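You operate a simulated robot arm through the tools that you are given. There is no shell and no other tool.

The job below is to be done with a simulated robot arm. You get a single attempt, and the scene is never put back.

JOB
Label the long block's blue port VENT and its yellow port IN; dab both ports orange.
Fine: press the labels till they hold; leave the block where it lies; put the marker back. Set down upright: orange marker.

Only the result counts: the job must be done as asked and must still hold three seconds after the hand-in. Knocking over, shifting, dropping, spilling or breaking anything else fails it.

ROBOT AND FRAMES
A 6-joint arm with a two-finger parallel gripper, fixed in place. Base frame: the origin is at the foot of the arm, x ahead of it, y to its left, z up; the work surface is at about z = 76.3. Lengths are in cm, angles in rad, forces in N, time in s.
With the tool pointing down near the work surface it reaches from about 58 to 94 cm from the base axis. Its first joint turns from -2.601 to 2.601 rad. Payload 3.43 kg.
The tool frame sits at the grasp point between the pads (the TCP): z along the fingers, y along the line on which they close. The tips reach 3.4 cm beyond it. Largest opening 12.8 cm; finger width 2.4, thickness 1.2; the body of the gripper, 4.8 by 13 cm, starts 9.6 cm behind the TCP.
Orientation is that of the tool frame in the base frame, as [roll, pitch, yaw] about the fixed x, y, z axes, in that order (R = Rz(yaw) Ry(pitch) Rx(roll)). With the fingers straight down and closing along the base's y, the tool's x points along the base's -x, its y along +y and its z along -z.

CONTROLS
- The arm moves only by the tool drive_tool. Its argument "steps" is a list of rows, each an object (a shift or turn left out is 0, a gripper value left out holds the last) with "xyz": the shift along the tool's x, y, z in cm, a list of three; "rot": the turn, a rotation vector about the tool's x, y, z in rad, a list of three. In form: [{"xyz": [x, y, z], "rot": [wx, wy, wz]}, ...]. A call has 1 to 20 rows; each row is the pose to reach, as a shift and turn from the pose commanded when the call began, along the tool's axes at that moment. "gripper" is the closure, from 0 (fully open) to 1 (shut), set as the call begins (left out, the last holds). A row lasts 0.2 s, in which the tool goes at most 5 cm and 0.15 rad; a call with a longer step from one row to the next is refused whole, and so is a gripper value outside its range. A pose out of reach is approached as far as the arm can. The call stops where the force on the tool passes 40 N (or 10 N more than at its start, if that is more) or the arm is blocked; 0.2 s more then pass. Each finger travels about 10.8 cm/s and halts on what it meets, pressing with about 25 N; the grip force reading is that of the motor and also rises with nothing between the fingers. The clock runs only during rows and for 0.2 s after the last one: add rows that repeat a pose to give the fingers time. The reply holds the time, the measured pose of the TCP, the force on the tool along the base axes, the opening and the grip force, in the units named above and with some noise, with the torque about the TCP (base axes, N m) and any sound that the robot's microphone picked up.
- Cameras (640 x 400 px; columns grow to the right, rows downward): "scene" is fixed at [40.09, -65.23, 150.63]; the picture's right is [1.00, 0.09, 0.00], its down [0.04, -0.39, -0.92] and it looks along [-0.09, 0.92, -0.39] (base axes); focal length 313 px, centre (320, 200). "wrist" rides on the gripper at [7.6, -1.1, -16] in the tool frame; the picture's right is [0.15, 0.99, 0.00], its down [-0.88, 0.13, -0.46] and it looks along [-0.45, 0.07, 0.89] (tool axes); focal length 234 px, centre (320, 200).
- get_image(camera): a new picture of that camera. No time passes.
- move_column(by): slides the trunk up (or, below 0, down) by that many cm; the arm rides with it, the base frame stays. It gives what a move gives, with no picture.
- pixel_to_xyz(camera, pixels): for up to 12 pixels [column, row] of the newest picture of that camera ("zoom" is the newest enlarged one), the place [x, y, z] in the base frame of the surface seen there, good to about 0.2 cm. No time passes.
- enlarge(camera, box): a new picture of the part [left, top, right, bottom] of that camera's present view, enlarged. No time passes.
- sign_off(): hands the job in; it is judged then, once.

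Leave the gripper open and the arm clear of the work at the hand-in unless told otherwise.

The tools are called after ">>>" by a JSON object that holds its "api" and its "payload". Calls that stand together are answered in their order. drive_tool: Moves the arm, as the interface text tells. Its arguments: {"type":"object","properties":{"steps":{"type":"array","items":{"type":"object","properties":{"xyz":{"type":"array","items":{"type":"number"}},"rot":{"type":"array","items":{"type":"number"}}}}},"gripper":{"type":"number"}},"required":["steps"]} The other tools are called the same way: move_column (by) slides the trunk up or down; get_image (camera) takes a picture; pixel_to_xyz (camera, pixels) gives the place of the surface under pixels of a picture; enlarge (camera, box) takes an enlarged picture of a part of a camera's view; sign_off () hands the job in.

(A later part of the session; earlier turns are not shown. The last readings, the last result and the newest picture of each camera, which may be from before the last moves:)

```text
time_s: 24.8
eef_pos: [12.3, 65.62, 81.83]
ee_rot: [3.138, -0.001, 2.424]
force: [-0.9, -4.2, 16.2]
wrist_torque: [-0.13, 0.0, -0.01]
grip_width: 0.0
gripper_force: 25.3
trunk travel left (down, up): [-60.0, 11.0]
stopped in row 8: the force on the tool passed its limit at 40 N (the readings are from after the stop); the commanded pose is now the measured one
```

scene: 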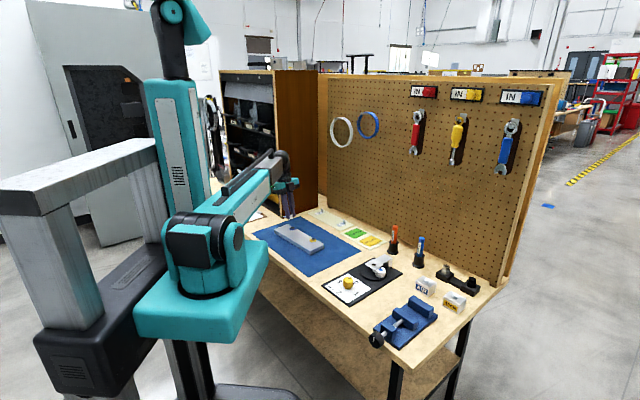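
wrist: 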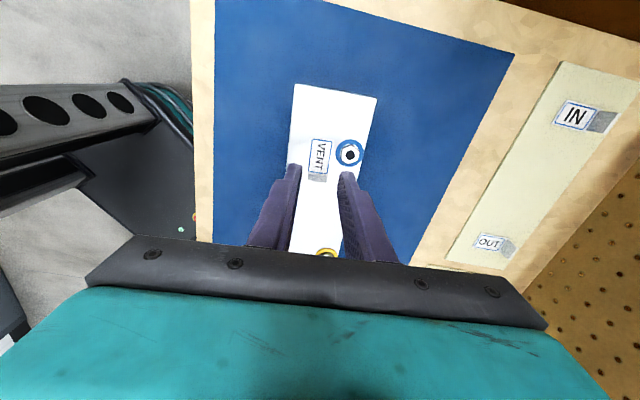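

The press reached its limit in the last row, which is plenty. I rise straight up and check label and block.

>>> {"api": "drive_tool", "payload": {"steps": [{"xyz": [0, 0, -0.3]}, {"xyz": [0, 0, -2]}, {"xyz": [0, 0, -5]}, {"xyz": [0, 0, -8]}, {"xyz": [0, 0, -8]}]}}

>>> {"api": "enlarge", "payload": {"camera": "scene", "box": [268, 205, 332, 245]}}

>>> {"api": "enlarge", "payload": {"camera": "wrist", "box": [270, 90, 398, 190]}}

```text
time_s: 26.0
eef_pos: [12.44, 65.53, 90.08]
ee_rot: [3.14, 0.0, 2.424]
force: [-0.3, 0.3, 0.1]
wrist_torque: [0.01, -0.04, 0.03]
grip_width: 0.0
gripper_force: 25.3
trunk travel left (down, up): [-60.0, 11.0]
```

```text
10.00 times, centred on (300, 225) of scene
```

zoom: 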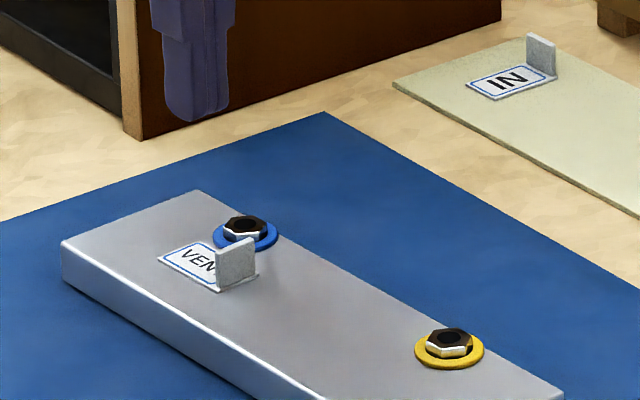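

```text
4.00 times, centred on (334, 140) of wrist
```

zoom: 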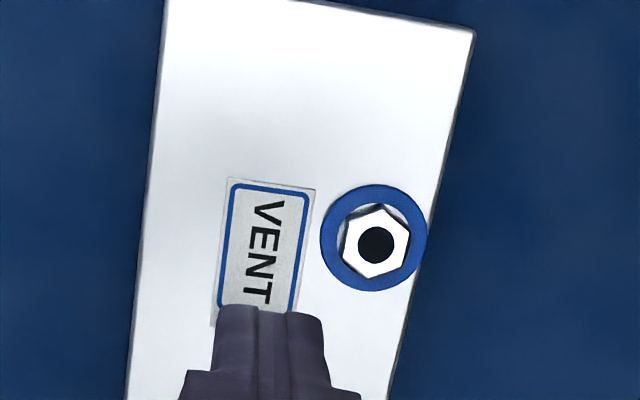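

VENT holds, and nothing else moved. For IN I first turn the tool back in place by +86° (keeping the camera away from the cabinet), then go to a hover at about (20, 87.4, 94) in front of the IN label.

>>> {"api": "drive_tool", "payload": {"steps": [{"xyz": [0, 0, -0.33], "rot": [0, 0, -0.1252]}, {"xyz": [0, 0, -0.67], "rot": [0, 0, -0.2505]}, {"xyz": [0, 0, -1.0], "rot": [0, 0, -0.3757]}, {"xyz": [0, 0, -1.33], "rot": [0, 0, -0.501]}, {"xyz": [0, 0, -1.67], "rot": [0, 0, -0.6262]}, {"xyz": [0, 0, -2.0], "rot": [0, 0, -0.7515]}, {"xyz": [0, 0, -2.33], "rot": [0, 0, -0.8767]}, {"xyz": [0, 0, -2.67], "rot": [0, 0, -1.002]}, {"xyz": [0, 0, -3.0], "rot": [0, 0, -1.1272]}, {"xyz": [0, 0, -3.33], "rot": [0, 0, -1.2525]}, {"xyz": [0, 0, -3.67], "rot": [0, 0, -1.3777]}, {"xyz": [0, 0, -4.0], "rot": [0, 0, -1.503]}, {"xyz": [1.227, 3.081, -4], "rot": [0, 0, -1.503]}, {"xyz": [2.454, 6.163, -4], "rot": [0, 0, -1.503]}, {"xyz": [3.681, 9.244, -4], "rot": [0, 0, -1.503]}, {"xyz": [4.909, 12.326, -4], "rot": [0, 0, -1.503]}, {"xyz": [6.136, 15.407, -4], "rot": [0, 0, -1.503]}, {"xyz": [7.363, 18.489, -4], "rot": [0, 0, -1.503]}, {"xyz": [8.59, 21.57, -4], "rot": [0, 0, -1.503]}, {"xyz": [8.59, 21.57, -4], "rot": [0, 0, -1.503]}], "gripper": 0.65}}

>>> {"api": "get_image", "payload": {"camera": "wrist"}}

>>> {"api": "get_image", "payload": {"camera": "scene"}}

```text
time_s: 30.2
eef_pos: [20.05, 87.47, 93.92]
ee_rot: [3.14, 0.001, -2.356]
force: [0.2, 0.4, 0.3]
wrist_torque: [-0.02, -0.01, 0.01]
grip_width: 4.47
gripper_force: 0.1
trunk travel left (down, up): [-60.0, 11.0]
```

```text
taken
```

wrist: 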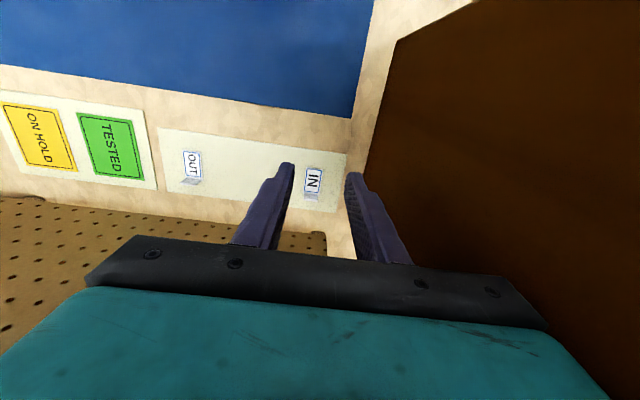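

```text
taken
```

scene: 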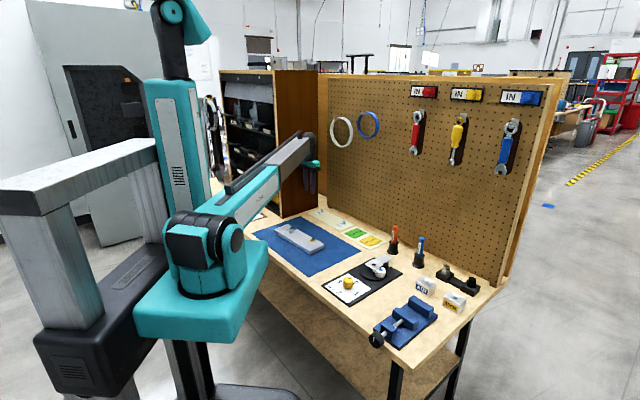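

The wrist view shows IN at (313,182) nearly between the fingers and the cabinet wall on the right. I measure the tab and the wall.

>>> {"api": "enlarge", "payload": {"camera": "wrist", "box": [297, 160, 329, 210]}}

>>> {"api": "pixel_to_xyz", "payload": {"camera": "wrist", "pixels": [[308, 168], [321, 170], [312, 180], [309, 197], [313, 198], [305, 197], [317, 199], [460, 150], [420, 180], [370, 160], [500, 220], [450, 230]]}}

```text
8.00 times, centred on (313, 185) of wrist
```

zoom: 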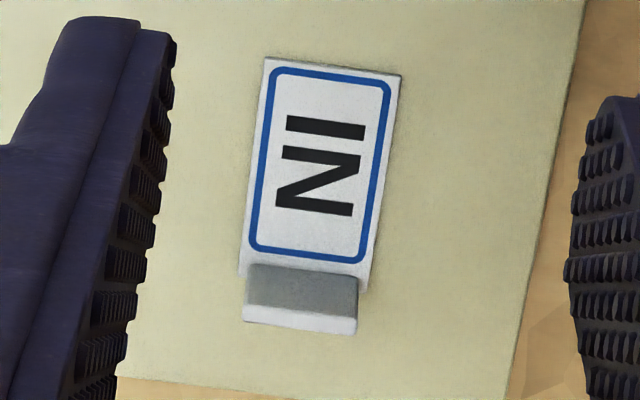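

```text
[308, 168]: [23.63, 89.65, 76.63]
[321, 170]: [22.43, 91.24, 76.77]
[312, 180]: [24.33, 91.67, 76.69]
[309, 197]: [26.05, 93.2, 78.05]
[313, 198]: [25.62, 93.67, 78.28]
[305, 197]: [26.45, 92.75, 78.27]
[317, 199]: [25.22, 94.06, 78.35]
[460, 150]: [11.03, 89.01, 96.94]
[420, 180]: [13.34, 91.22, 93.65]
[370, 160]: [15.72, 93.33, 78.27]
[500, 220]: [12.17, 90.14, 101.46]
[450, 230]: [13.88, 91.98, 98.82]
```

The IN tab is at about (26.0, 93.4), and the cabinet wall leaves about 1 cm beside the gripper body. I lean back 0.25 rad and move to a hover above the tab at z=88.

>>> {"api": "drive_tool", "payload": {"steps": [{"xyz": [-0.5, 0, 0.4], "rot": [0, -0.08, 0]}, {"xyz": [-2.0, 0, 1.5], "rot": [0, -0.17, 0]}, {"xyz": [-4.0, 0, 3.0], "rot": [0, -0.25, 0]}, {"xyz": [-6.0, 0, 4.5], "rot": [0, -0.25, 0]}, {"xyz": [-7.77, 0, 5.9], "rot": [0, -0.25, 0]}, {"xyz": [-7.77, 0, 5.9], "rot": [0, -0.25, 0]}]}}

>>> {"api": "get_image", "payload": {"camera": "wrist"}}

>>> {"api": "enlarge", "payload": {"camera": "scene", "box": [270, 120, 366, 230]}}

```text
time_s: 31.6
eef_pos: [25.54, 92.48, 88.02]
ee_rot: [3.14, 0.253, -2.355]
force: [-0.7, -0.8, 0.0]
wrist_torque: [0.03, 0.0, -0.05]
grip_width: 4.48
gripper_force: 0.0
out of reach, approached as far as the arm can: row 5, 6
trunk travel left (down, up): [-60.0, 11.0]
```

```text
taken
```

wrist: 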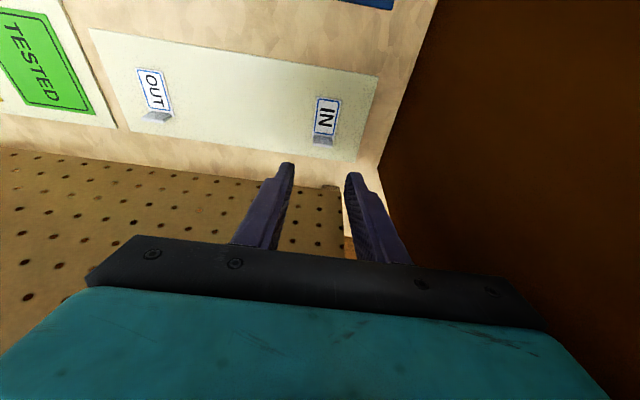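

```text
3.64 times, centred on (318, 175) of scene
```

zoom: 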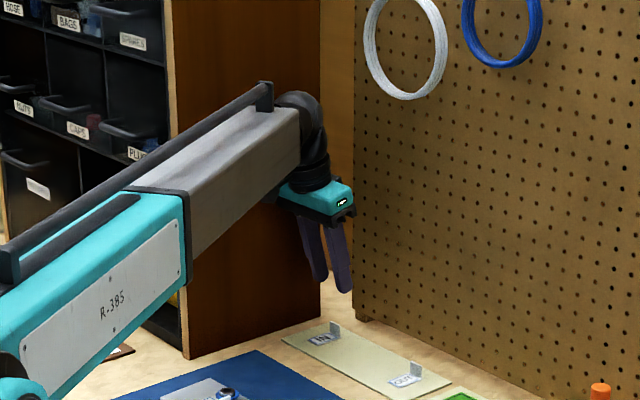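

The arm stops about 0.4 cm short at this lean. I'll lean back further (0.4 rad) which brings the wrist closer, staying at z=88.

>>> {"api": "drive_tool", "payload": {"steps": [{"xyz": [0.223, 0, -0.057], "rot": [0, -0.075, 0]}, {"xyz": [0.446, 0, -0.114], "rot": [0, -0.15, 0]}, {"xyz": [0.446, 0, -0.114], "rot": [0, -0.15, 0]}]}}

>>> {"api": "enlarge", "payload": {"camera": "wrist", "box": [260, 70, 420, 190]}}

```text
time_s: 32.4
eef_pos: [25.25, 92.29, 87.98]
ee_rot: [3.141, 0.404, -2.356]
force: [-0.4, 0.8, 0.6]
wrist_torque: [-0.03, -0.01, 0.03]
grip_width: 4.47
gripper_force: 0.0
trunk travel left (down, up): [-60.0, 11.0]
```

```text
3.33 times, centred on (340, 130) of wrist
```

zoom: 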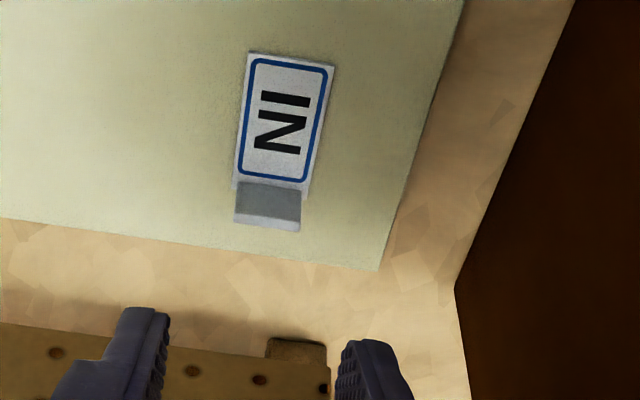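

Now it reaches; the tab is at u≈84.55 and about 0.1 to the side. I come down to z≈83.5 with a small correction and look again.

>>> {"api": "drive_tool", "payload": {"steps": [{"xyz": [0.513, 0.03, 1.412]}, {"xyz": [1.026, 0.07, 2.824]}, {"xyz": [1.539, 0.1, 4.236]}, {"xyz": [1.539, 0.1, 4.236]}]}}

>>> {"api": "enlarge", "payload": {"camera": "wrist", "box": [260, 110, 388, 190]}}

>>> {"api": "enlarge", "payload": {"camera": "scene", "box": [294, 180, 350, 225]}}

```text
time_s: 33.4
eef_pos: [25.22, 92.54, 83.57]
ee_rot: [3.139, 0.402, -2.357]
force: [0.0, 0.2, 0.0]
wrist_torque: [-0.01, 0.01, -0.01]
grip_width: 4.49
gripper_force: 0.0
trunk travel left (down, up): [-60.0, 11.0]
```

```text
5.00 times, centred on (324, 150) of wrist
```

zoom: 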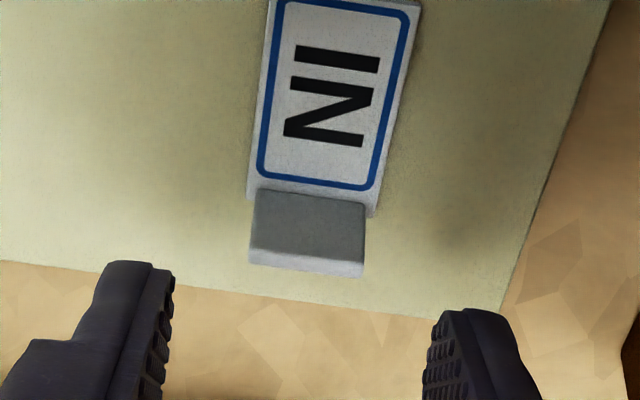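

```text
8.89 times, centred on (322, 202) of scene
```

zoom: 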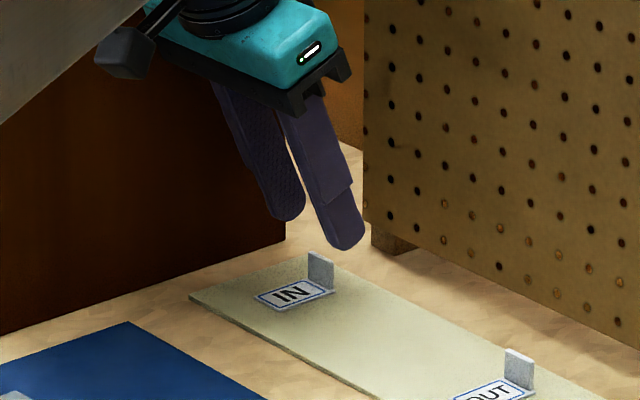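

Well aligned (side error ≈0, u=84.56). Descend to grasp height, TCP z≈80.45.

>>> {"api": "drive_tool", "payload": {"steps": [{"xyz": [0.4, 0, 1.0]}, {"xyz": [0.8, 0, 2.0]}, {"xyz": [1.0, 0, 2.5]}, {"xyz": [1.15, 0, 2.9]}, {"xyz": [1.15, 0, 2.9]}]}}

>>> {"api": "enlarge", "payload": {"camera": "wrist", "box": [260, 110, 388, 190]}}

>>> {"api": "enlarge", "payload": {"camera": "scene", "box": [294, 185, 350, 225]}}

```text
time_s: 34.6
eef_pos: [25.3, 92.53, 80.48]
ee_rot: [3.14, 0.401, -2.359]
force: [0.8, 0.4, -0.8]
wrist_torque: [0.03, -0.02, 0.02]
grip_width: 4.5
gripper_force: 0.1
trunk travel left (down, up): [-60.0, 11.0]
```

```text
5.00 times, centred on (324, 150) of wrist
```

zoom: 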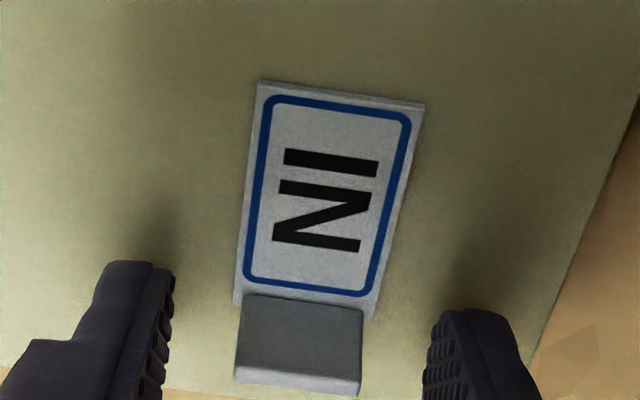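

```text
10.00 times, centred on (322, 205) of scene
```

zoom: 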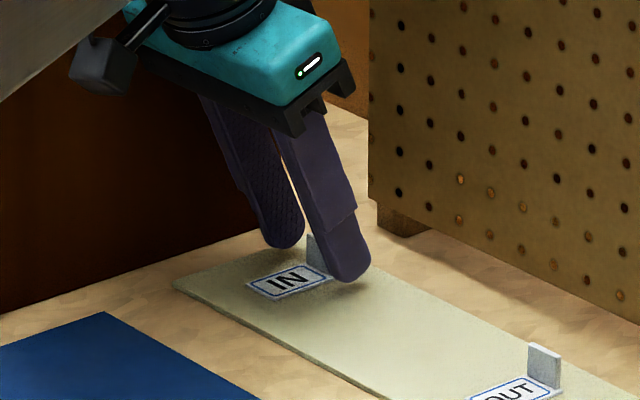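

The fingers straddle the IN tab. Close the gripper.

>>> {"api": "drive_tool", "payload": {"steps": [{"xyz": [0, 0, 0]}, {"xyz": [0, 0, 0]}, {"xyz": [0, 0, 0]}], "gripper": 1.0}}

>>> {"api": "enlarge", "payload": {"camera": "wrist", "box": [260, 110, 388, 190]}}

```text
time_s: 35.4
eef_pos: [25.28, 92.54, 80.45]
ee_rot: [3.138, 0.402, -2.356]
force: [0.1, 0.6, 0.7]
wrist_torque: [-0.01, 0.01, 0.0]
grip_width: 1.96
gripper_force: 25.3
trunk travel left (down, up): [-60.0, 11.0]
```

```text
5.00 times, centred on (324, 150) of wrist
```

zoom: 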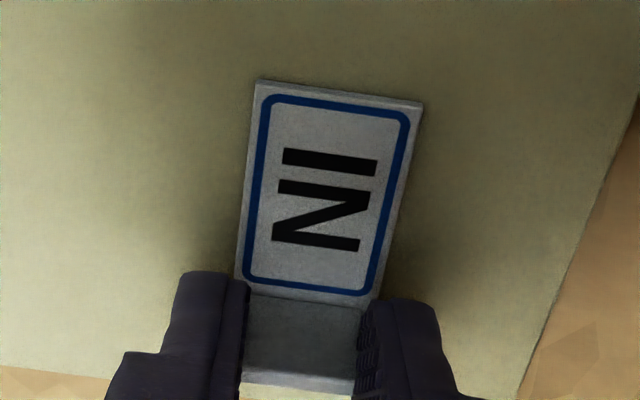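

Grip on IN is firm (1.96 cm, 25 N). Lift straight up slowly.

>>> {"api": "drive_tool", "payload": {"steps": [{"xyz": [-0.12, 0, -0.28]}, {"xyz": [-0.23, 0, -0.55]}, {"xyz": [-0.59, 0, -1.38]}, {"xyz": [-1.17, 0, -2.76]}, {"xyz": [-1.76, 0, -4.14]}, {"xyz": [-2.35, 0, -5.52]}, {"xyz": [-2.35, 0, -5.52]}]}}

>>> {"api": "enlarge", "payload": {"camera": "wrist", "box": [260, 110, 388, 190]}}

>>> {"api": "pixel_to_xyz", "payload": {"camera": "zoom", "pixels": [[270, 92], [410, 112], [340, 130], [260, 200], [390, 220], [255, 280], [360, 290], [330, 200]]}}

```text
time_s: 37.0
eef_pos: [25.39, 92.36, 86.59]
ee_rot: [3.14, 0.402, -2.355]
force: [-0.1, -1.0, -1.2]
wrist_torque: [-0.01, -0.02, -0.02]
grip_width: 1.96
gripper_force: 24.5
trunk travel left (down, up): [-60.0, 11.0]
```

```text
5.00 times, centred on (324, 150) of wrist
```

zoom: 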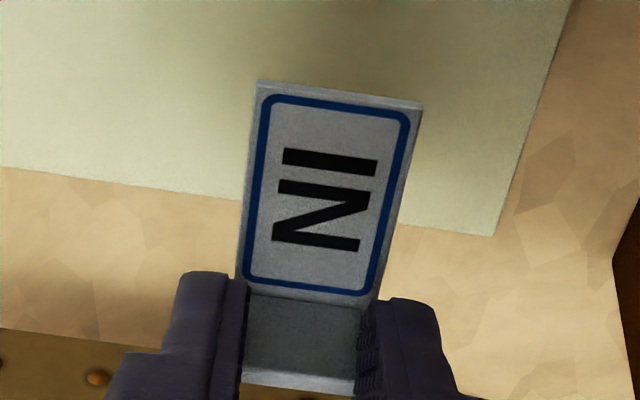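

```text
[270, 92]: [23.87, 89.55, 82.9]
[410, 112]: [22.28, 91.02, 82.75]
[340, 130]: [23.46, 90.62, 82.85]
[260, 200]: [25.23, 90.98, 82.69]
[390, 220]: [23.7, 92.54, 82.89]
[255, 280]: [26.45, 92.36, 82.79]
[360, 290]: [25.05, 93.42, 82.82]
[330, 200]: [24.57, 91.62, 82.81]
```

The IN label is level and its centre is about 0.95 cm behind the TCP. I carry it clear of cabinet and pegboard first, then turn it -86° on the way to a hover over its place beside the yellow port, TCP (24.5, 54.8, 90.5).

>>> {"api": "drive_tool", "payload": {"steps": [{"xyz": [2.1, -2.25, -1.627]}, {"xyz": [4.2, -4.5, -3.253]}, {"xyz": [6.3, -6.75, -4.88]}, {"xyz": [8.4, -9.0, -6.507]}, {"xyz": [10.5, -11.25, -8.133]}, {"xyz": [12.6, -13.5, -9.76]}, {"xyz": [13.505, -14.546, -10.144], "rot": [0.049, 0, 0.1153]}, {"xyz": [14.41, -15.592, -10.528], "rot": [0.098, 0, 0.2305]}, {"xyz": [15.315, -16.638, -10.913], "rot": [0.147, 0, 0.3458]}, {"xyz": [16.22, -17.683, -11.297], "rot": [0.196, 0, 0.4611]}, {"xyz": [17.125, -18.729, -11.681], "rot": [0.245, 0, 0.5763]}, {"xyz": [18.03, -19.775, -12.065], "rot": [0.294, 0, 0.6916]}, {"xyz": [18.935, -20.821, -12.449], "rot": [0.343, 0, 0.8069]}, {"xyz": [19.84, -21.867, -12.833], "rot": [0.392, 0, 0.9221]}, {"xyz": [20.745, -22.913, -13.218], "rot": [0.441, 0, 1.0374]}, {"xyz": [21.65, -23.958, -13.602], "rot": [0.49, 0, 1.1527]}, {"xyz": [22.555, -25.004, -13.986], "rot": [0.539, 0, 1.2679]}, {"xyz": [23.46, -26.05, -14.37], "rot": [0.588, 0, 1.3832]}, {"xyz": [23.46, -26.05, -14.37], "rot": [0.588, 0, 1.3832]}]}}

>>> {"api": "get_image", "payload": {"camera": "wrist"}}

>>> {"api": "get_image", "payload": {"camera": "scene"}}

```text
time_s: 41.0
eef_pos: [24.54, 54.82, 90.58]
ee_rot: [3.14, 0.402, 2.423]
force: [-0.6, -0.6, 0.1]
wrist_torque: [0.0, 0.0, 0.03]
grip_width: 1.96
gripper_force: 25.0
trunk travel left (down, up): [-60.0, 11.0]
```

```text
taken
```

wrist: 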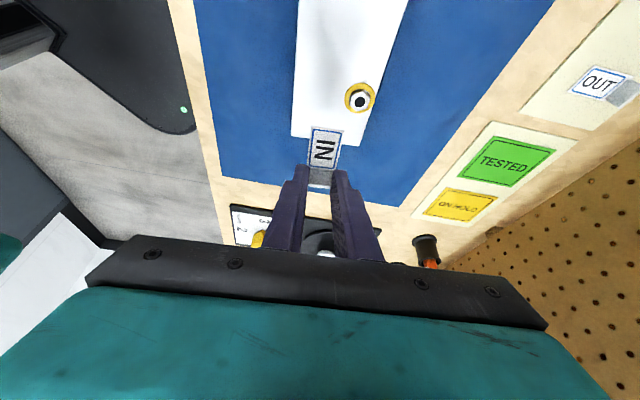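

```text
taken
```

scene: 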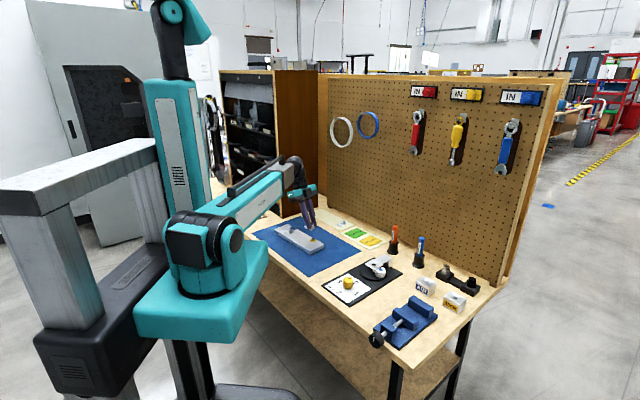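

The yellow port is seen at (360,98). I measure the port and the block end here.

>>> {"api": "pixel_to_xyz", "payload": {"camera": "wrist", "pixels": [[360, 98], [346, 96], [374, 97], [362, 84], [358, 112], [295, 130], [300, 100], [355, 138], [303, 50], [302, 133]]}}

>>> {"api": "enlarge", "payload": {"camera": "wrist", "box": [270, 50, 430, 190]}}

```text
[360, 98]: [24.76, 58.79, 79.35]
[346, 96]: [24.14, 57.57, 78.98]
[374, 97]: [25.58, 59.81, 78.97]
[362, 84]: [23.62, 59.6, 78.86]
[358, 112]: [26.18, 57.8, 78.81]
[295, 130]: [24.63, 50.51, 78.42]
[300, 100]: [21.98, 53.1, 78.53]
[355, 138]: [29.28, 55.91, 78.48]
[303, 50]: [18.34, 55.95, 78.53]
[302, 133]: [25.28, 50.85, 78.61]
```

```text
2.86 times, centred on (350, 120) of wrist
```

zoom: 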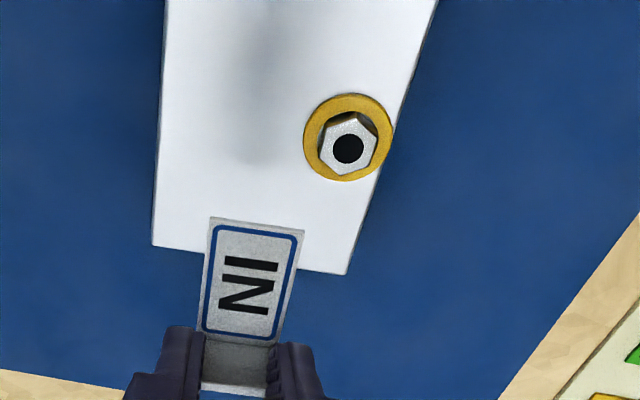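

Averaging the readings, the yellow port is at about (25.0, 58.55). I shift 0.33 cm along the block towards blue and come down to just above the surface (TCP z≈82.9).

>>> {"api": "drive_tool", "payload": {"steps": [{"xyz": [1.1, 0, 2.3]}, {"xyz": [2.2, 0, 4.6]}, {"xyz": [2.9, 0, 6.0]}, {"xyz": [3.297, 0, 6.911]}, {"xyz": [3.297, 0, 6.911]}]}}

>>> {"api": "enlarge", "payload": {"camera": "wrist", "box": [260, 50, 420, 190]}}

>>> {"api": "enlarge", "payload": {"camera": "scene", "box": [278, 215, 342, 255]}}

```text
time_s: 42.2
eef_pos: [24.29, 55.04, 82.71]
ee_rot: [3.141, 0.402, 2.425]
force: [-0.2, 0.7, -0.4]
wrist_torque: [0.02, 0.03, -0.02]
grip_width: 1.91
gripper_force: 25.3
trunk travel left (down, up): [-60.0, 11.0]
```

```text
2.86 times, centred on (340, 120) of wrist
```

zoom: 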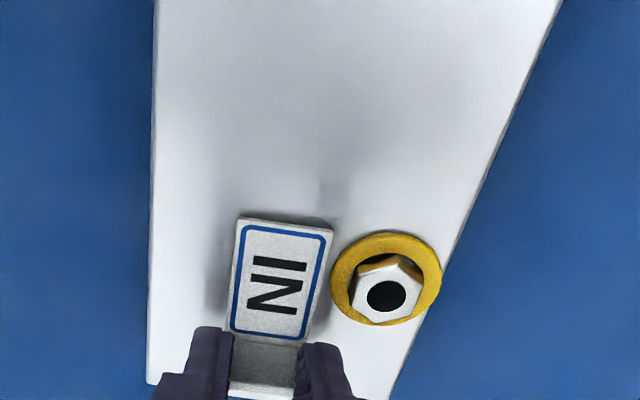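

```text
10.00 times, centred on (310, 235) of scene
```

zoom: 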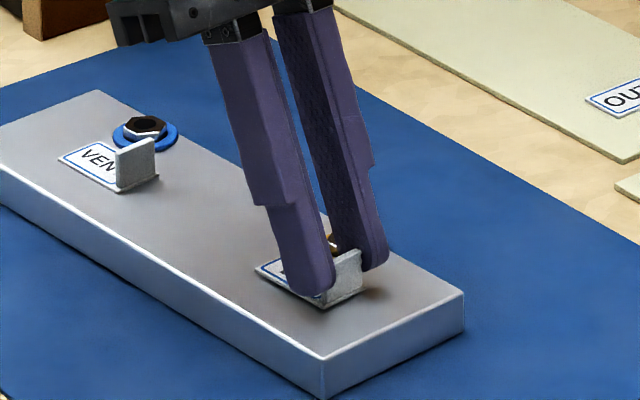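

The plate is clear of the yellow ring with about 0.5 cm gap. Lower onto the surface in small steps.

>>> {"api": "drive_tool", "payload": {"steps": [{"xyz": [0.06, 0, 0.14]}, {"xyz": [0.12, 0, 0.28]}, {"xyz": [0.16, 0, 0.37]}, {"xyz": [0.196, 0, 0.46]}, {"xyz": [0.196, 0, 0.46]}]}}

```text
time_s: 43.4
eef_pos: [24.19, 54.96, 82.42]
ee_rot: [3.138, 0.401, 2.422]
force: [3.0, 4.7, 21.6]
wrist_torque: [0.18, -0.01, -0.01]
grip_width: 1.97
gripper_force: 25.1
trunk travel left (down, up): [-60.0, 11.0]
```

21.6 N contact already. I hold that press for a second and look.

>>> {"api": "drive_tool", "payload": {"steps": [{"xyz": [0, 0, 0]}, {"xyz": [0, 0, 0]}, {"xyz": [0, 0, 0]}, {"xyz": [0, 0, 0]}]}}

>>> {"api": "enlarge", "payload": {"camera": "wrist", "box": [260, 50, 420, 190]}}

>>> {"api": "enlarge", "payload": {"camera": "scene", "box": [278, 215, 342, 255]}}

```text
time_s: 44.4
eef_pos: [24.21, 55.01, 82.42]
ee_rot: [3.139, 0.401, 2.422]
force: [4.3, 5.6, 23.2]
wrist_torque: [0.13, -0.24, 0.05]
grip_width: 1.95
gripper_force: 25.1
trunk travel left (down, up): [-60.0, 11.0]
```

```text
2.86 times, centred on (340, 120) of wrist
```

zoom: 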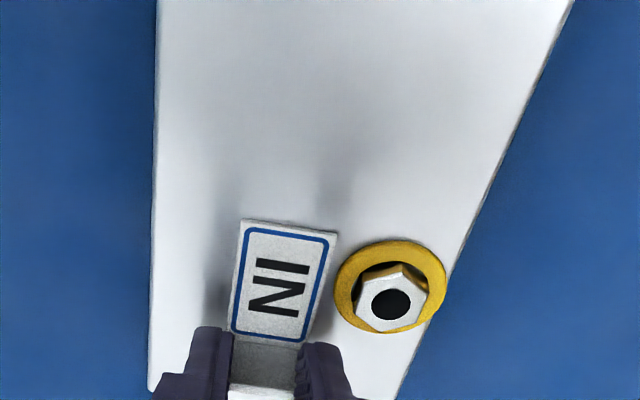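

```text
10.00 times, centred on (310, 235) of scene
```

zoom: 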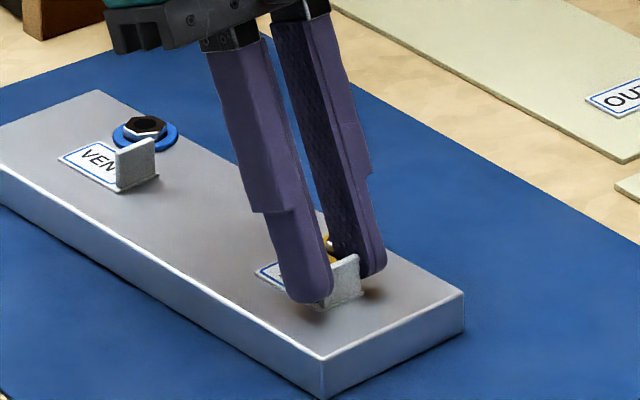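

The block hasn't moved and the label is down. I relax the press by 0.2 cm and release.

>>> {"api": "drive_tool", "payload": {"steps": [{"xyz": [-0.04, 0, -0.09]}, {"xyz": [-0.078, 0, -0.184]}, {"xyz": [-0.078, 0, -0.184]}]}}

```text
time_s: 45.2
eef_pos: [24.11, 55.01, 82.44]
ee_rot: [-3.14, 0.401, 2.424]
force: [7.5, 1.0, -1.3]
wrist_torque: [-0.14, -0.42, 0.09]
grip_width: 1.95
gripper_force: 25.1
trunk travel left (down, up): [-60.0, 11.0]
```

The tool is being held slightly (the label sticks). Now open the fingers to 3.2 cm.

>>> {"api": "drive_tool", "payload": {"steps": [{"xyz": [0, 0, 0]}, {"xyz": [0, 0, 0]}, {"xyz": [0, 0, 0]}], "gripper": 0.75}}

>>> {"api": "enlarge", "payload": {"camera": "wrist", "box": [260, 50, 420, 190]}}

>>> {"api": "enlarge", "payload": {"camera": "scene", "box": [278, 215, 342, 255]}}

```text
time_s: 46.0
eef_pos: [24.2, 55.07, 82.52]
ee_rot: [3.141, 0.401, 2.423]
force: [0.7, 0.5, -0.2]
wrist_torque: [0.02, 0.02, 0.0]
grip_width: 3.2
gripper_force: 0.0
trunk travel left (down, up): [-60.0, 11.0]
```

```text
2.86 times, centred on (340, 120) of wrist
```

zoom: 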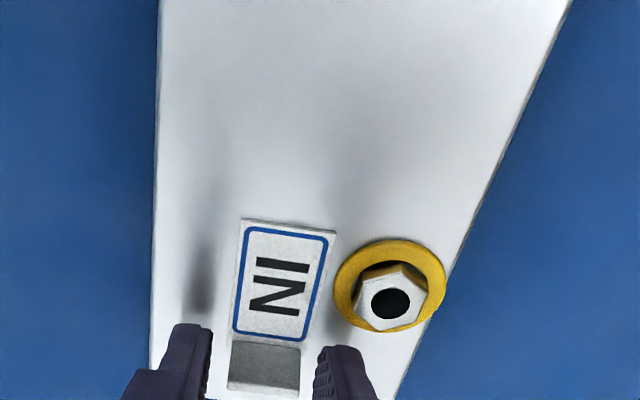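

```text
10.00 times, centred on (310, 235) of scene
```

zoom: 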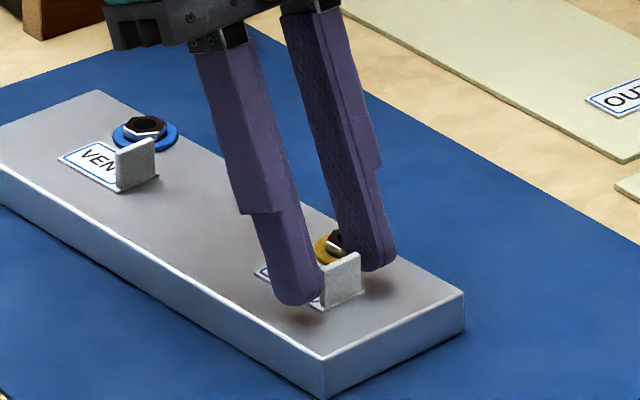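

IN stays in place. I go straight up 6 cm, then upright the tool over the IN plate.

>>> {"api": "drive_tool", "payload": {"steps": [{"xyz": [-0.47, 0, -1.1]}, {"xyz": [-1.41, 0, -3.31]}, {"xyz": [-2.35, 0, -5.52]}, {"xyz": [-2.0, 0, -5.67], "rot": [0, 0.134, 0]}, {"xyz": [-1.65, 0, -5.82], "rot": [0, 0.268, 0]}, {"xyz": [-1.29, 0, -5.97], "rot": [0, 0.402, 0]}, {"xyz": [-1.29, 0, -5.97], "rot": [0, 0.402, 0]}]}}

>>> {"api": "get_image", "payload": {"camera": "wrist"}}

>>> {"api": "enlarge", "payload": {"camera": "scene", "box": [268, 210, 348, 260]}}

```text
time_s: 47.6
eef_pos: [23.33, 55.81, 88.5]
ee_rot: [-3.141, -0.003, 2.423]
force: [-0.1, -0.4, 0.6]
wrist_torque: [-0.03, -0.01, -0.02]
grip_width: 3.2
gripper_force: 0.0
trunk travel left (down, up): [-60.0, 11.0]
```

```text
taken
```

wrist: 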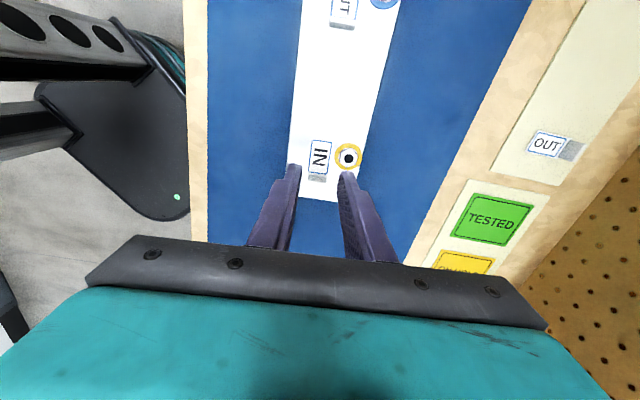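

```text
8.00 times, centred on (308, 235) of scene
```

zoom: 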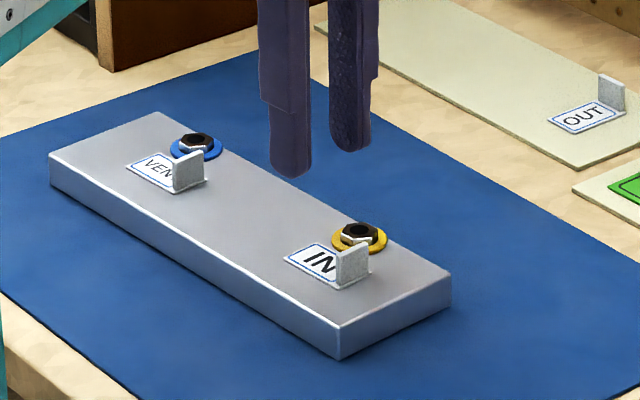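

Both labels lie flat beside their ports. I measure the IN label and yellow port from this upright pose.

>>> {"api": "enlarge", "payload": {"camera": "wrist", "box": [290, 120, 370, 190]}}

>>> {"api": "pixel_to_xyz", "payload": {"camera": "wrist", "pixels": [[313, 142], [331, 144], [310, 171], [327, 173], [320, 157], [318, 178], [348, 158], [336, 157], [361, 158], [349, 145], [347, 170]]}}

```text
5.71 times, centred on (330, 155) of wrist
```

zoom: 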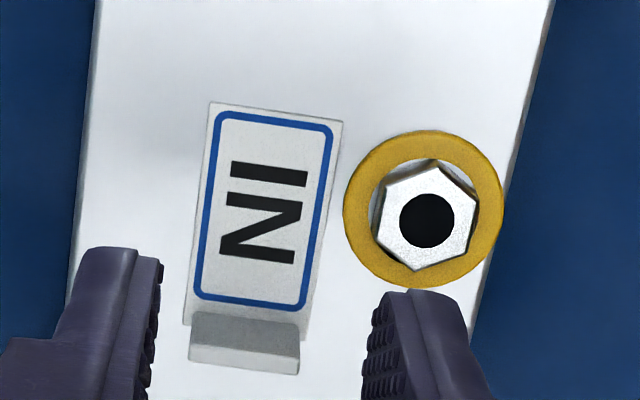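

```text
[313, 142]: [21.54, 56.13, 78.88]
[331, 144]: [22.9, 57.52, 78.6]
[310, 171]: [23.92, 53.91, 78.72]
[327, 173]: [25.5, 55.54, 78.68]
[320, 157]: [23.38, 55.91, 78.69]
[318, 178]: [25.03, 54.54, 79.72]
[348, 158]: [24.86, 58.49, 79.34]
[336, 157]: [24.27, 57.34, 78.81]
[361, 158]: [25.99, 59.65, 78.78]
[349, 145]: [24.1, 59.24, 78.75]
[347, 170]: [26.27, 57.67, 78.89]
```

The tool is centred over the IN plate (centre ≈(23.5, 55.8)). Shut the fingers and descend to just above it.

>>> {"api": "drive_tool", "payload": {"steps": [{"xyz": [0.05, 0.03, 0]}, {"xyz": [0.05, 0.03, 0]}, {"xyz": [0.05, 0.03, 2]}, {"xyz": [0.05, 0.03, 4]}, {"xyz": [0.05, 0.03, 5.4]}, {"xyz": [0.05, 0.03, 6.0]}, {"xyz": [0.05, 0.03, 6.0]}], "gripper": 1.0}}

>>> {"api": "enlarge", "payload": {"camera": "wrist", "box": [270, 110, 398, 190]}}

>>> {"api": "enlarge", "payload": {"camera": "scene", "box": [278, 215, 342, 255]}}

```text
time_s: 49.2
eef_pos: [23.29, 55.92, 82.39]
ee_rot: [-3.141, -0.002, 2.426]
force: [0.2, 0.0, -0.7]
wrist_torque: [-0.03, -0.02, -0.01]
grip_width: 0.0
gripper_force: 25.8
trunk travel left (down, up): [-60.0, 11.0]
```

```text
5.00 times, centred on (334, 150) of wrist
```

zoom: 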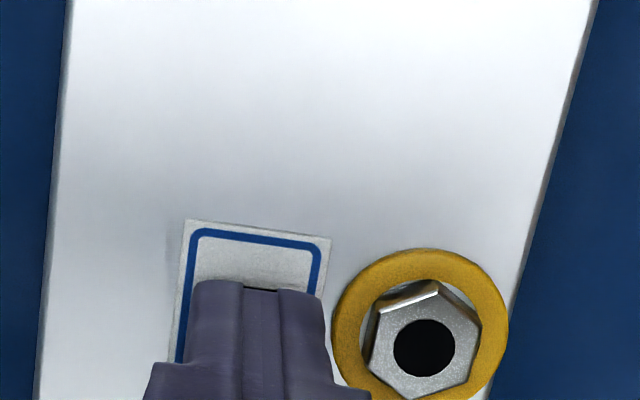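

```text
10.00 times, centred on (310, 235) of scene
```

zoom: 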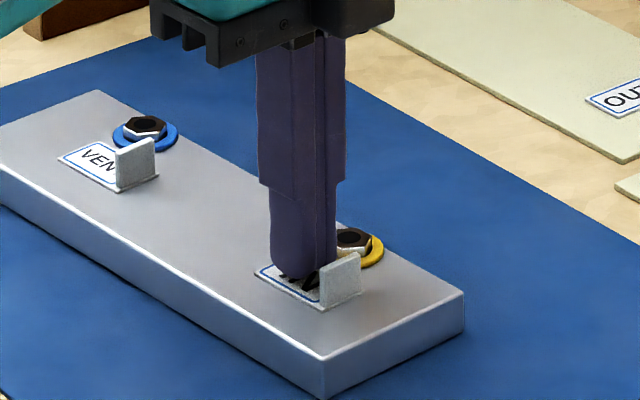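

The finger edge is close to the yellow ring, so I shift 0.15 cm away from the port, then press down in small steps.

>>> {"api": "drive_tool", "payload": {"steps": [{"xyz": [0, -0.15, 0]}, {"xyz": [0, -0.15, 0.2]}, {"xyz": [0, -0.15, 0.35]}, {"xyz": [0, -0.15, 0.45]}, {"xyz": [0, -0.15, 0.52]}, {"xyz": [0, -0.15, 0.52]}]}}

```text
time_s: 50.6
eef_pos: [23.08, 55.66, 82.07]
ee_rot: [3.139, -0.002, 2.423]
force: [-0.2, -0.2, 12.0]
wrist_torque: [-0.01, -0.03, -0.04]
grip_width: 0.0
gripper_force: 25.2
trunk travel left (down, up): [-60.0, 11.0]
```

12 N now. I add 0.13 cm and hold the press.

>>> {"api": "drive_tool", "payload": {"steps": [{"xyz": [0, 0, 0.06]}, {"xyz": [0, 0, 0.12]}, {"xyz": [0, 0, 0.13]}, {"xyz": [0, 0, 0.13]}, {"xyz": [0, 0, 0.13]}, {"xyz": [0, 0, 0.13]}, {"xyz": [0, 0, 0.13]}]}}

```text
time_s: 52.2
eef_pos: [23.25, 55.65, 81.97]
ee_rot: [3.137, 0.0, 2.425]
force: [-1.3, 6.9, 39.7]
wrist_torque: [0.16, -0.04, 0.05]
grip_width: 0.0
gripper_force: 25.2
trunk travel left (down, up): [-60.0, 11.0]
```

39.7 N held for over a second. I rise straight up and check both labels.

>>> {"api": "drive_tool", "payload": {"steps": [{"xyz": [0, 0, -0.2]}, {"xyz": [0, 0, -1]}, {"xyz": [0, 0, -4]}, {"xyz": [0, 0, -8]}, {"xyz": [0, 0, -12]}, {"xyz": [0, 0, -12]}]}}

>>> {"api": "enlarge", "payload": {"camera": "scene", "box": [268, 210, 348, 260]}}

>>> {"api": "get_image", "payload": {"camera": "wrist"}}

```text
time_s: 53.6
eef_pos: [23.12, 55.74, 93.95]
ee_rot: [-3.141, 0.0, 2.425]
force: [0.4, -0.5, 0.2]
wrist_torque: [-0.02, 0.0, -0.01]
grip_width: 0.0
gripper_force: 25.5
trunk travel left (down, up): [-60.0, 11.0]
```

```text
8.00 times, centred on (308, 235) of scene
```

zoom: 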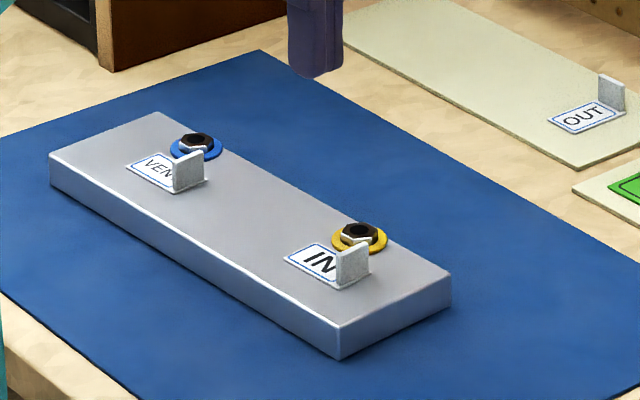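

```text
taken
```

wrist: 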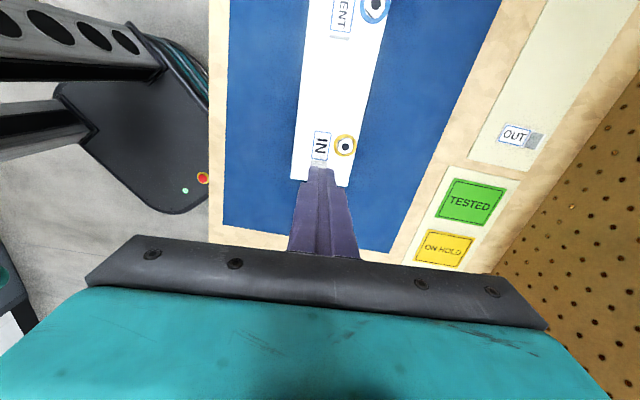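

Both labels are holding and the block is unmoved. Now the orange marker at about (60.8, 55.5). I turn the tool back (+86°) and go to a hover at (57, 51.7, 100), in front of it, opening to 6.4 cm.

>>> {"api": "drive_tool", "payload": {"steps": [{"xyz": [-2.348, 1.606, -0.5], "rot": [0, 0, -0.1252]}, {"xyz": [-4.697, 3.212, -1.0], "rot": [0, 0, -0.2505]}, {"xyz": [-7.045, 4.818, -1.5], "rot": [0, 0, -0.3757]}, {"xyz": [-9.393, 6.423, -2.0], "rot": [0, 0, -0.501]}, {"xyz": [-11.742, 8.029, -2.5], "rot": [0, 0, -0.6262]}, {"xyz": [-14.09, 9.635, -3.0], "rot": [0, 0, -0.7515]}, {"xyz": [-16.438, 11.241, -3.5], "rot": [0, 0, -0.8767]}, {"xyz": [-18.787, 12.847, -4.0], "rot": [0, 0, -1.002]}, {"xyz": [-21.135, 14.453, -4.5], "rot": [0, 0, -1.1272]}, {"xyz": [-23.483, 16.058, -5.0], "rot": [0, 0, -1.2525]}, {"xyz": [-25.832, 17.664, -5.5], "rot": [0, 0, -1.3777]}, {"xyz": [-28.18, 19.27, -6.0], "rot": [0, 0, -1.503]}, {"xyz": [-28.18, 19.27, -6.0], "rot": [0, 0, -1.503]}], "gripper": 0.5}}

>>> {"api": "get_image", "payload": {"camera": "wrist"}}

>>> {"api": "get_image", "payload": {"camera": "scene"}}

```text
time_s: 56.4
eef_pos: [57.2, 51.71, 99.93]
ee_rot: [3.139, -0.001, -2.354]
force: [-1.1, -0.9, 0.2]
wrist_torque: [0.01, -0.02, 0.05]
grip_width: 6.36
gripper_force: 0.1
trunk travel left (down, up): [-60.0, 11.0]
```

```text
taken
```

wrist: 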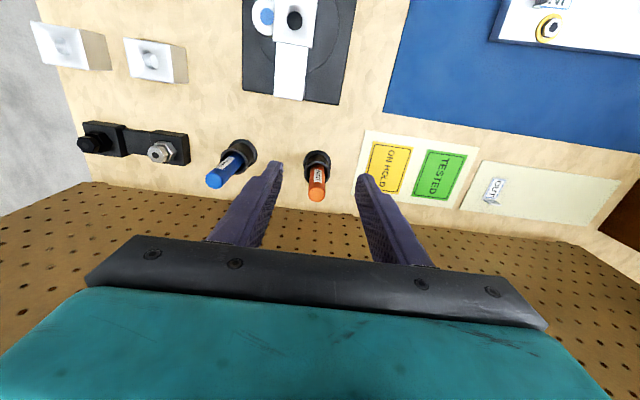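

```text
taken
```

scene: 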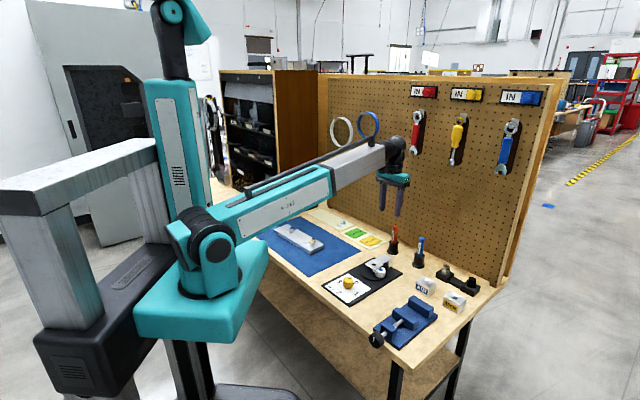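

The orange marker is seen at (316,185), its cup at (317,165). I enlarge to measure its top.

>>> {"api": "enlarge", "payload": {"camera": "wrist", "box": [280, 140, 360, 210]}}

>>> {"api": "pixel_to_xyz", "payload": {"camera": "wrist", "pixels": [[316, 195], [310, 194], [322, 195], [316, 199], [316, 191], [317, 175], [317, 150], [303, 163], [331, 163], [317, 165]]}}

```text
5.71 times, centred on (320, 175) of wrist
```

zoom: 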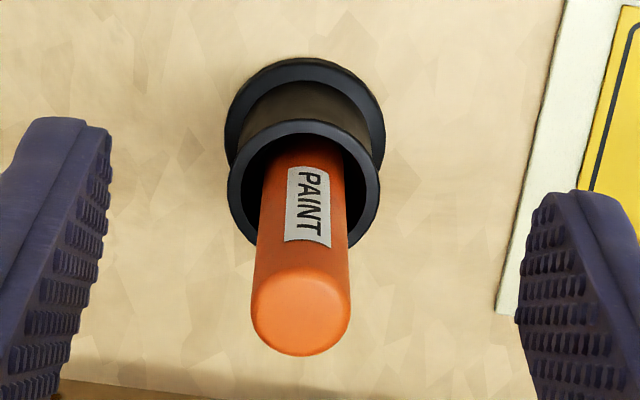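

```text
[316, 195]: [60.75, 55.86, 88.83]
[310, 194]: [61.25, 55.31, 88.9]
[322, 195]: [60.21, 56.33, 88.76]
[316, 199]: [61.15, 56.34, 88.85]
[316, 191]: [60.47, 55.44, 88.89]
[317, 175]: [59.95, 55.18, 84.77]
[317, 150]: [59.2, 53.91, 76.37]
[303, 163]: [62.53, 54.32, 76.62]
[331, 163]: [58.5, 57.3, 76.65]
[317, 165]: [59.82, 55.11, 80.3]
```

The marker top centre is at about (60.8, 55.8). I move directly above it at z=94 (tips at 90.6).

>>> {"api": "drive_tool", "payload": {"steps": [{"xyz": [-2.7, 0.2, 0]}, {"xyz": [-5.42, 0.42, 0]}, {"xyz": [-5.42, 0.42, 3]}, {"xyz": [-5.42, 0.42, 5.5]}, {"xyz": [-5.42, 0.42, 5.5]}]}}

>>> {"api": "enlarge", "payload": {"camera": "wrist", "box": [250, 110, 394, 200]}}

>>> {"api": "enlarge", "payload": {"camera": "scene", "box": [360, 180, 440, 270]}}

```text
time_s: 57.6
eef_pos: [60.66, 55.86, 94.19]
ee_rot: [3.139, 0.0, -2.356]
force: [-0.3, -0.2, 0.1]
wrist_torque: [0.01, -0.02, -0.02]
grip_width: 6.4
gripper_force: 0.1
trunk travel left (down, up): [-60.0, 11.0]
```

```text
4.44 times, centred on (322, 155) of wrist
```

zoom: 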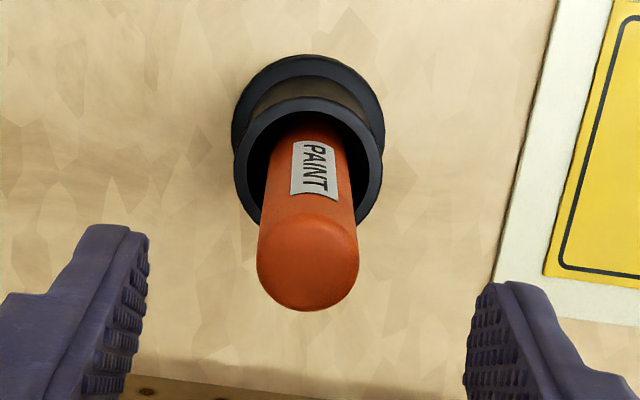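

```text
4.44 times, centred on (400, 225) of scene
```

zoom: 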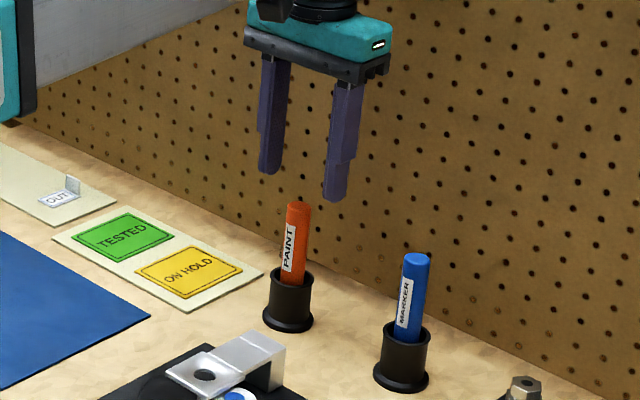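

Centred within 0.1 cm. Descend 8.8 cm so the fingers straddle the marker with tips about 1 cm above the cup rim.

>>> {"api": "drive_tool", "payload": {"steps": [{"xyz": [0.05, -0.03, 2.5]}, {"xyz": [0.05, -0.03, 5]}, {"xyz": [0.05, -0.03, 7.5]}, {"xyz": [0.05, -0.03, 8.8]}, {"xyz": [0.05, -0.03, 8.8]}]}}

>>> {"api": "enlarge", "payload": {"camera": "wrist", "box": [250, 110, 394, 200]}}

>>> {"api": "enlarge", "payload": {"camera": "scene", "box": [360, 190, 440, 270]}}

```text
time_s: 58.8
eef_pos: [60.54, 55.85, 85.4]
ee_rot: [3.141, 0.0, -2.358]
force: [0.3, 0.3, -0.2]
wrist_torque: [0.0, -0.01, 0.03]
grip_width: 6.39
gripper_force: 0.0
trunk travel left (down, up): [-60.0, 11.0]
```

```text
4.44 times, centred on (322, 155) of wrist
```

zoom: 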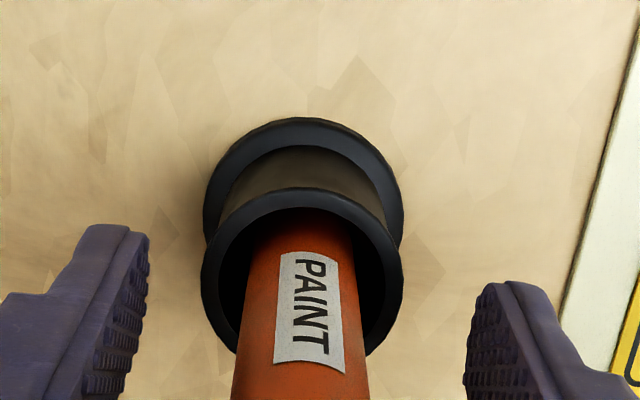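

```text
5.00 times, centred on (400, 230) of scene
```

zoom: 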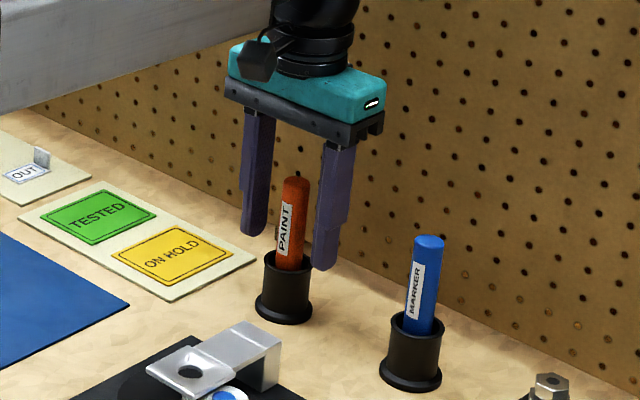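

The fingers straddle the marker evenly. Close to grip.

>>> {"api": "drive_tool", "payload": {"steps": [{"xyz": [0, 0, 0]}, {"xyz": [0, 0, 0]}, {"xyz": [0, 0, 0]}, {"xyz": [0, 0, 0]}], "gripper": 1.0}}

>>> {"api": "enlarge", "payload": {"camera": "wrist", "box": [250, 110, 394, 200]}}

>>> {"api": "enlarge", "payload": {"camera": "scene", "box": [360, 190, 440, 270]}}

```text
time_s: 59.8
eef_pos: [60.56, 55.9, 85.39]
ee_rot: [-3.141, 0.0, -2.356]
force: [0.9, 0.1, 0.2]
wrist_torque: [0.01, -0.03, 0.02]
grip_width: 2.16
gripper_force: 24.6
trunk travel left (down, up): [-60.0, 11.0]
```

```text
4.44 times, centred on (322, 155) of wrist
```

zoom: 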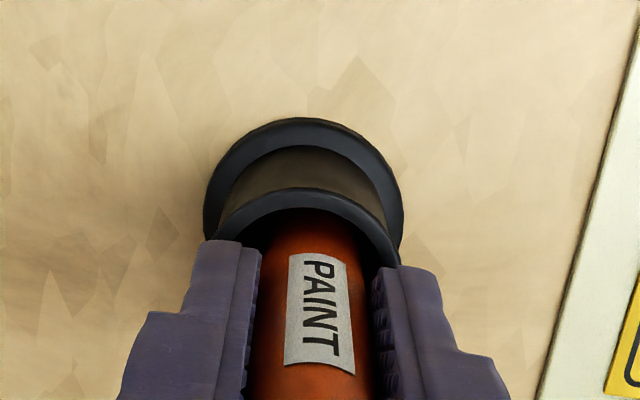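

```text
5.00 times, centred on (400, 230) of scene
```

zoom: 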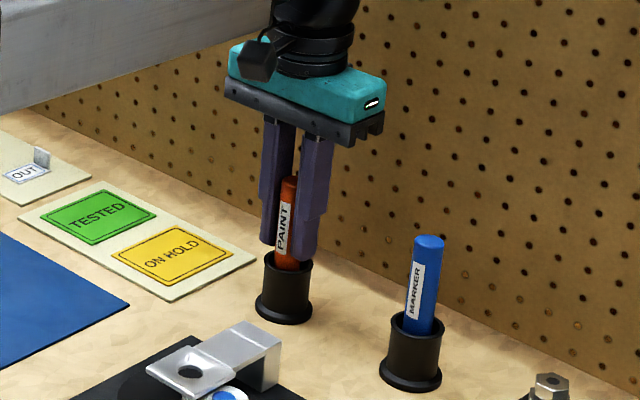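

Marker gripped at 2.16 cm. Lift straight up 10 cm and look at its tip.

>>> {"api": "drive_tool", "payload": {"steps": [{"xyz": [0, 0, -0.5]}, {"xyz": [0, 0, -1.5]}, {"xyz": [0, 0, -3.5]}, {"xyz": [0, 0, -6]}, {"xyz": [0, 0, -8.5]}, {"xyz": [0, 0, -10]}, {"xyz": [0, 0, -10]}]}}

>>> {"api": "enlarge", "payload": {"camera": "scene", "box": [360, 180, 440, 270]}}

>>> {"api": "enlarge", "payload": {"camera": "wrist", "box": [250, 90, 394, 200]}}

```text
time_s: 61.4
eef_pos: [60.74, 55.89, 95.46]
ee_rot: [3.139, 0.0, -2.356]
force: [0.7, 0.4, -0.6]
wrist_torque: [0.0, 0.0, 0.01]
grip_width: 2.16
gripper_force: 25.0
trunk travel left (down, up): [-60.0, 11.0]
```

```text
4.44 times, centred on (400, 225) of scene
```

zoom: 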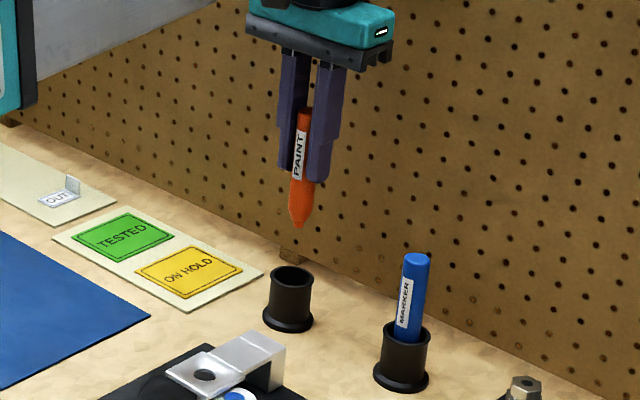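

```text
3.64 times, centred on (322, 145) of wrist
```

zoom: 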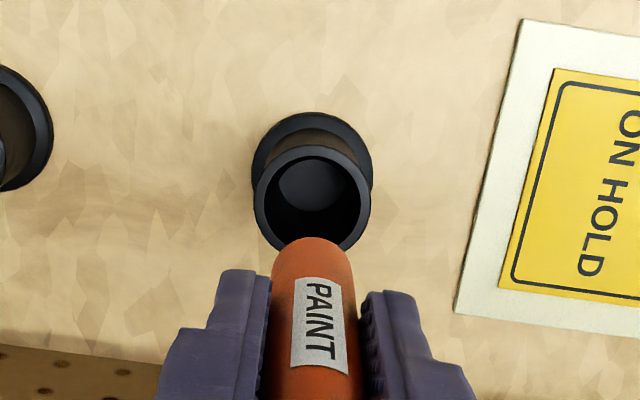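

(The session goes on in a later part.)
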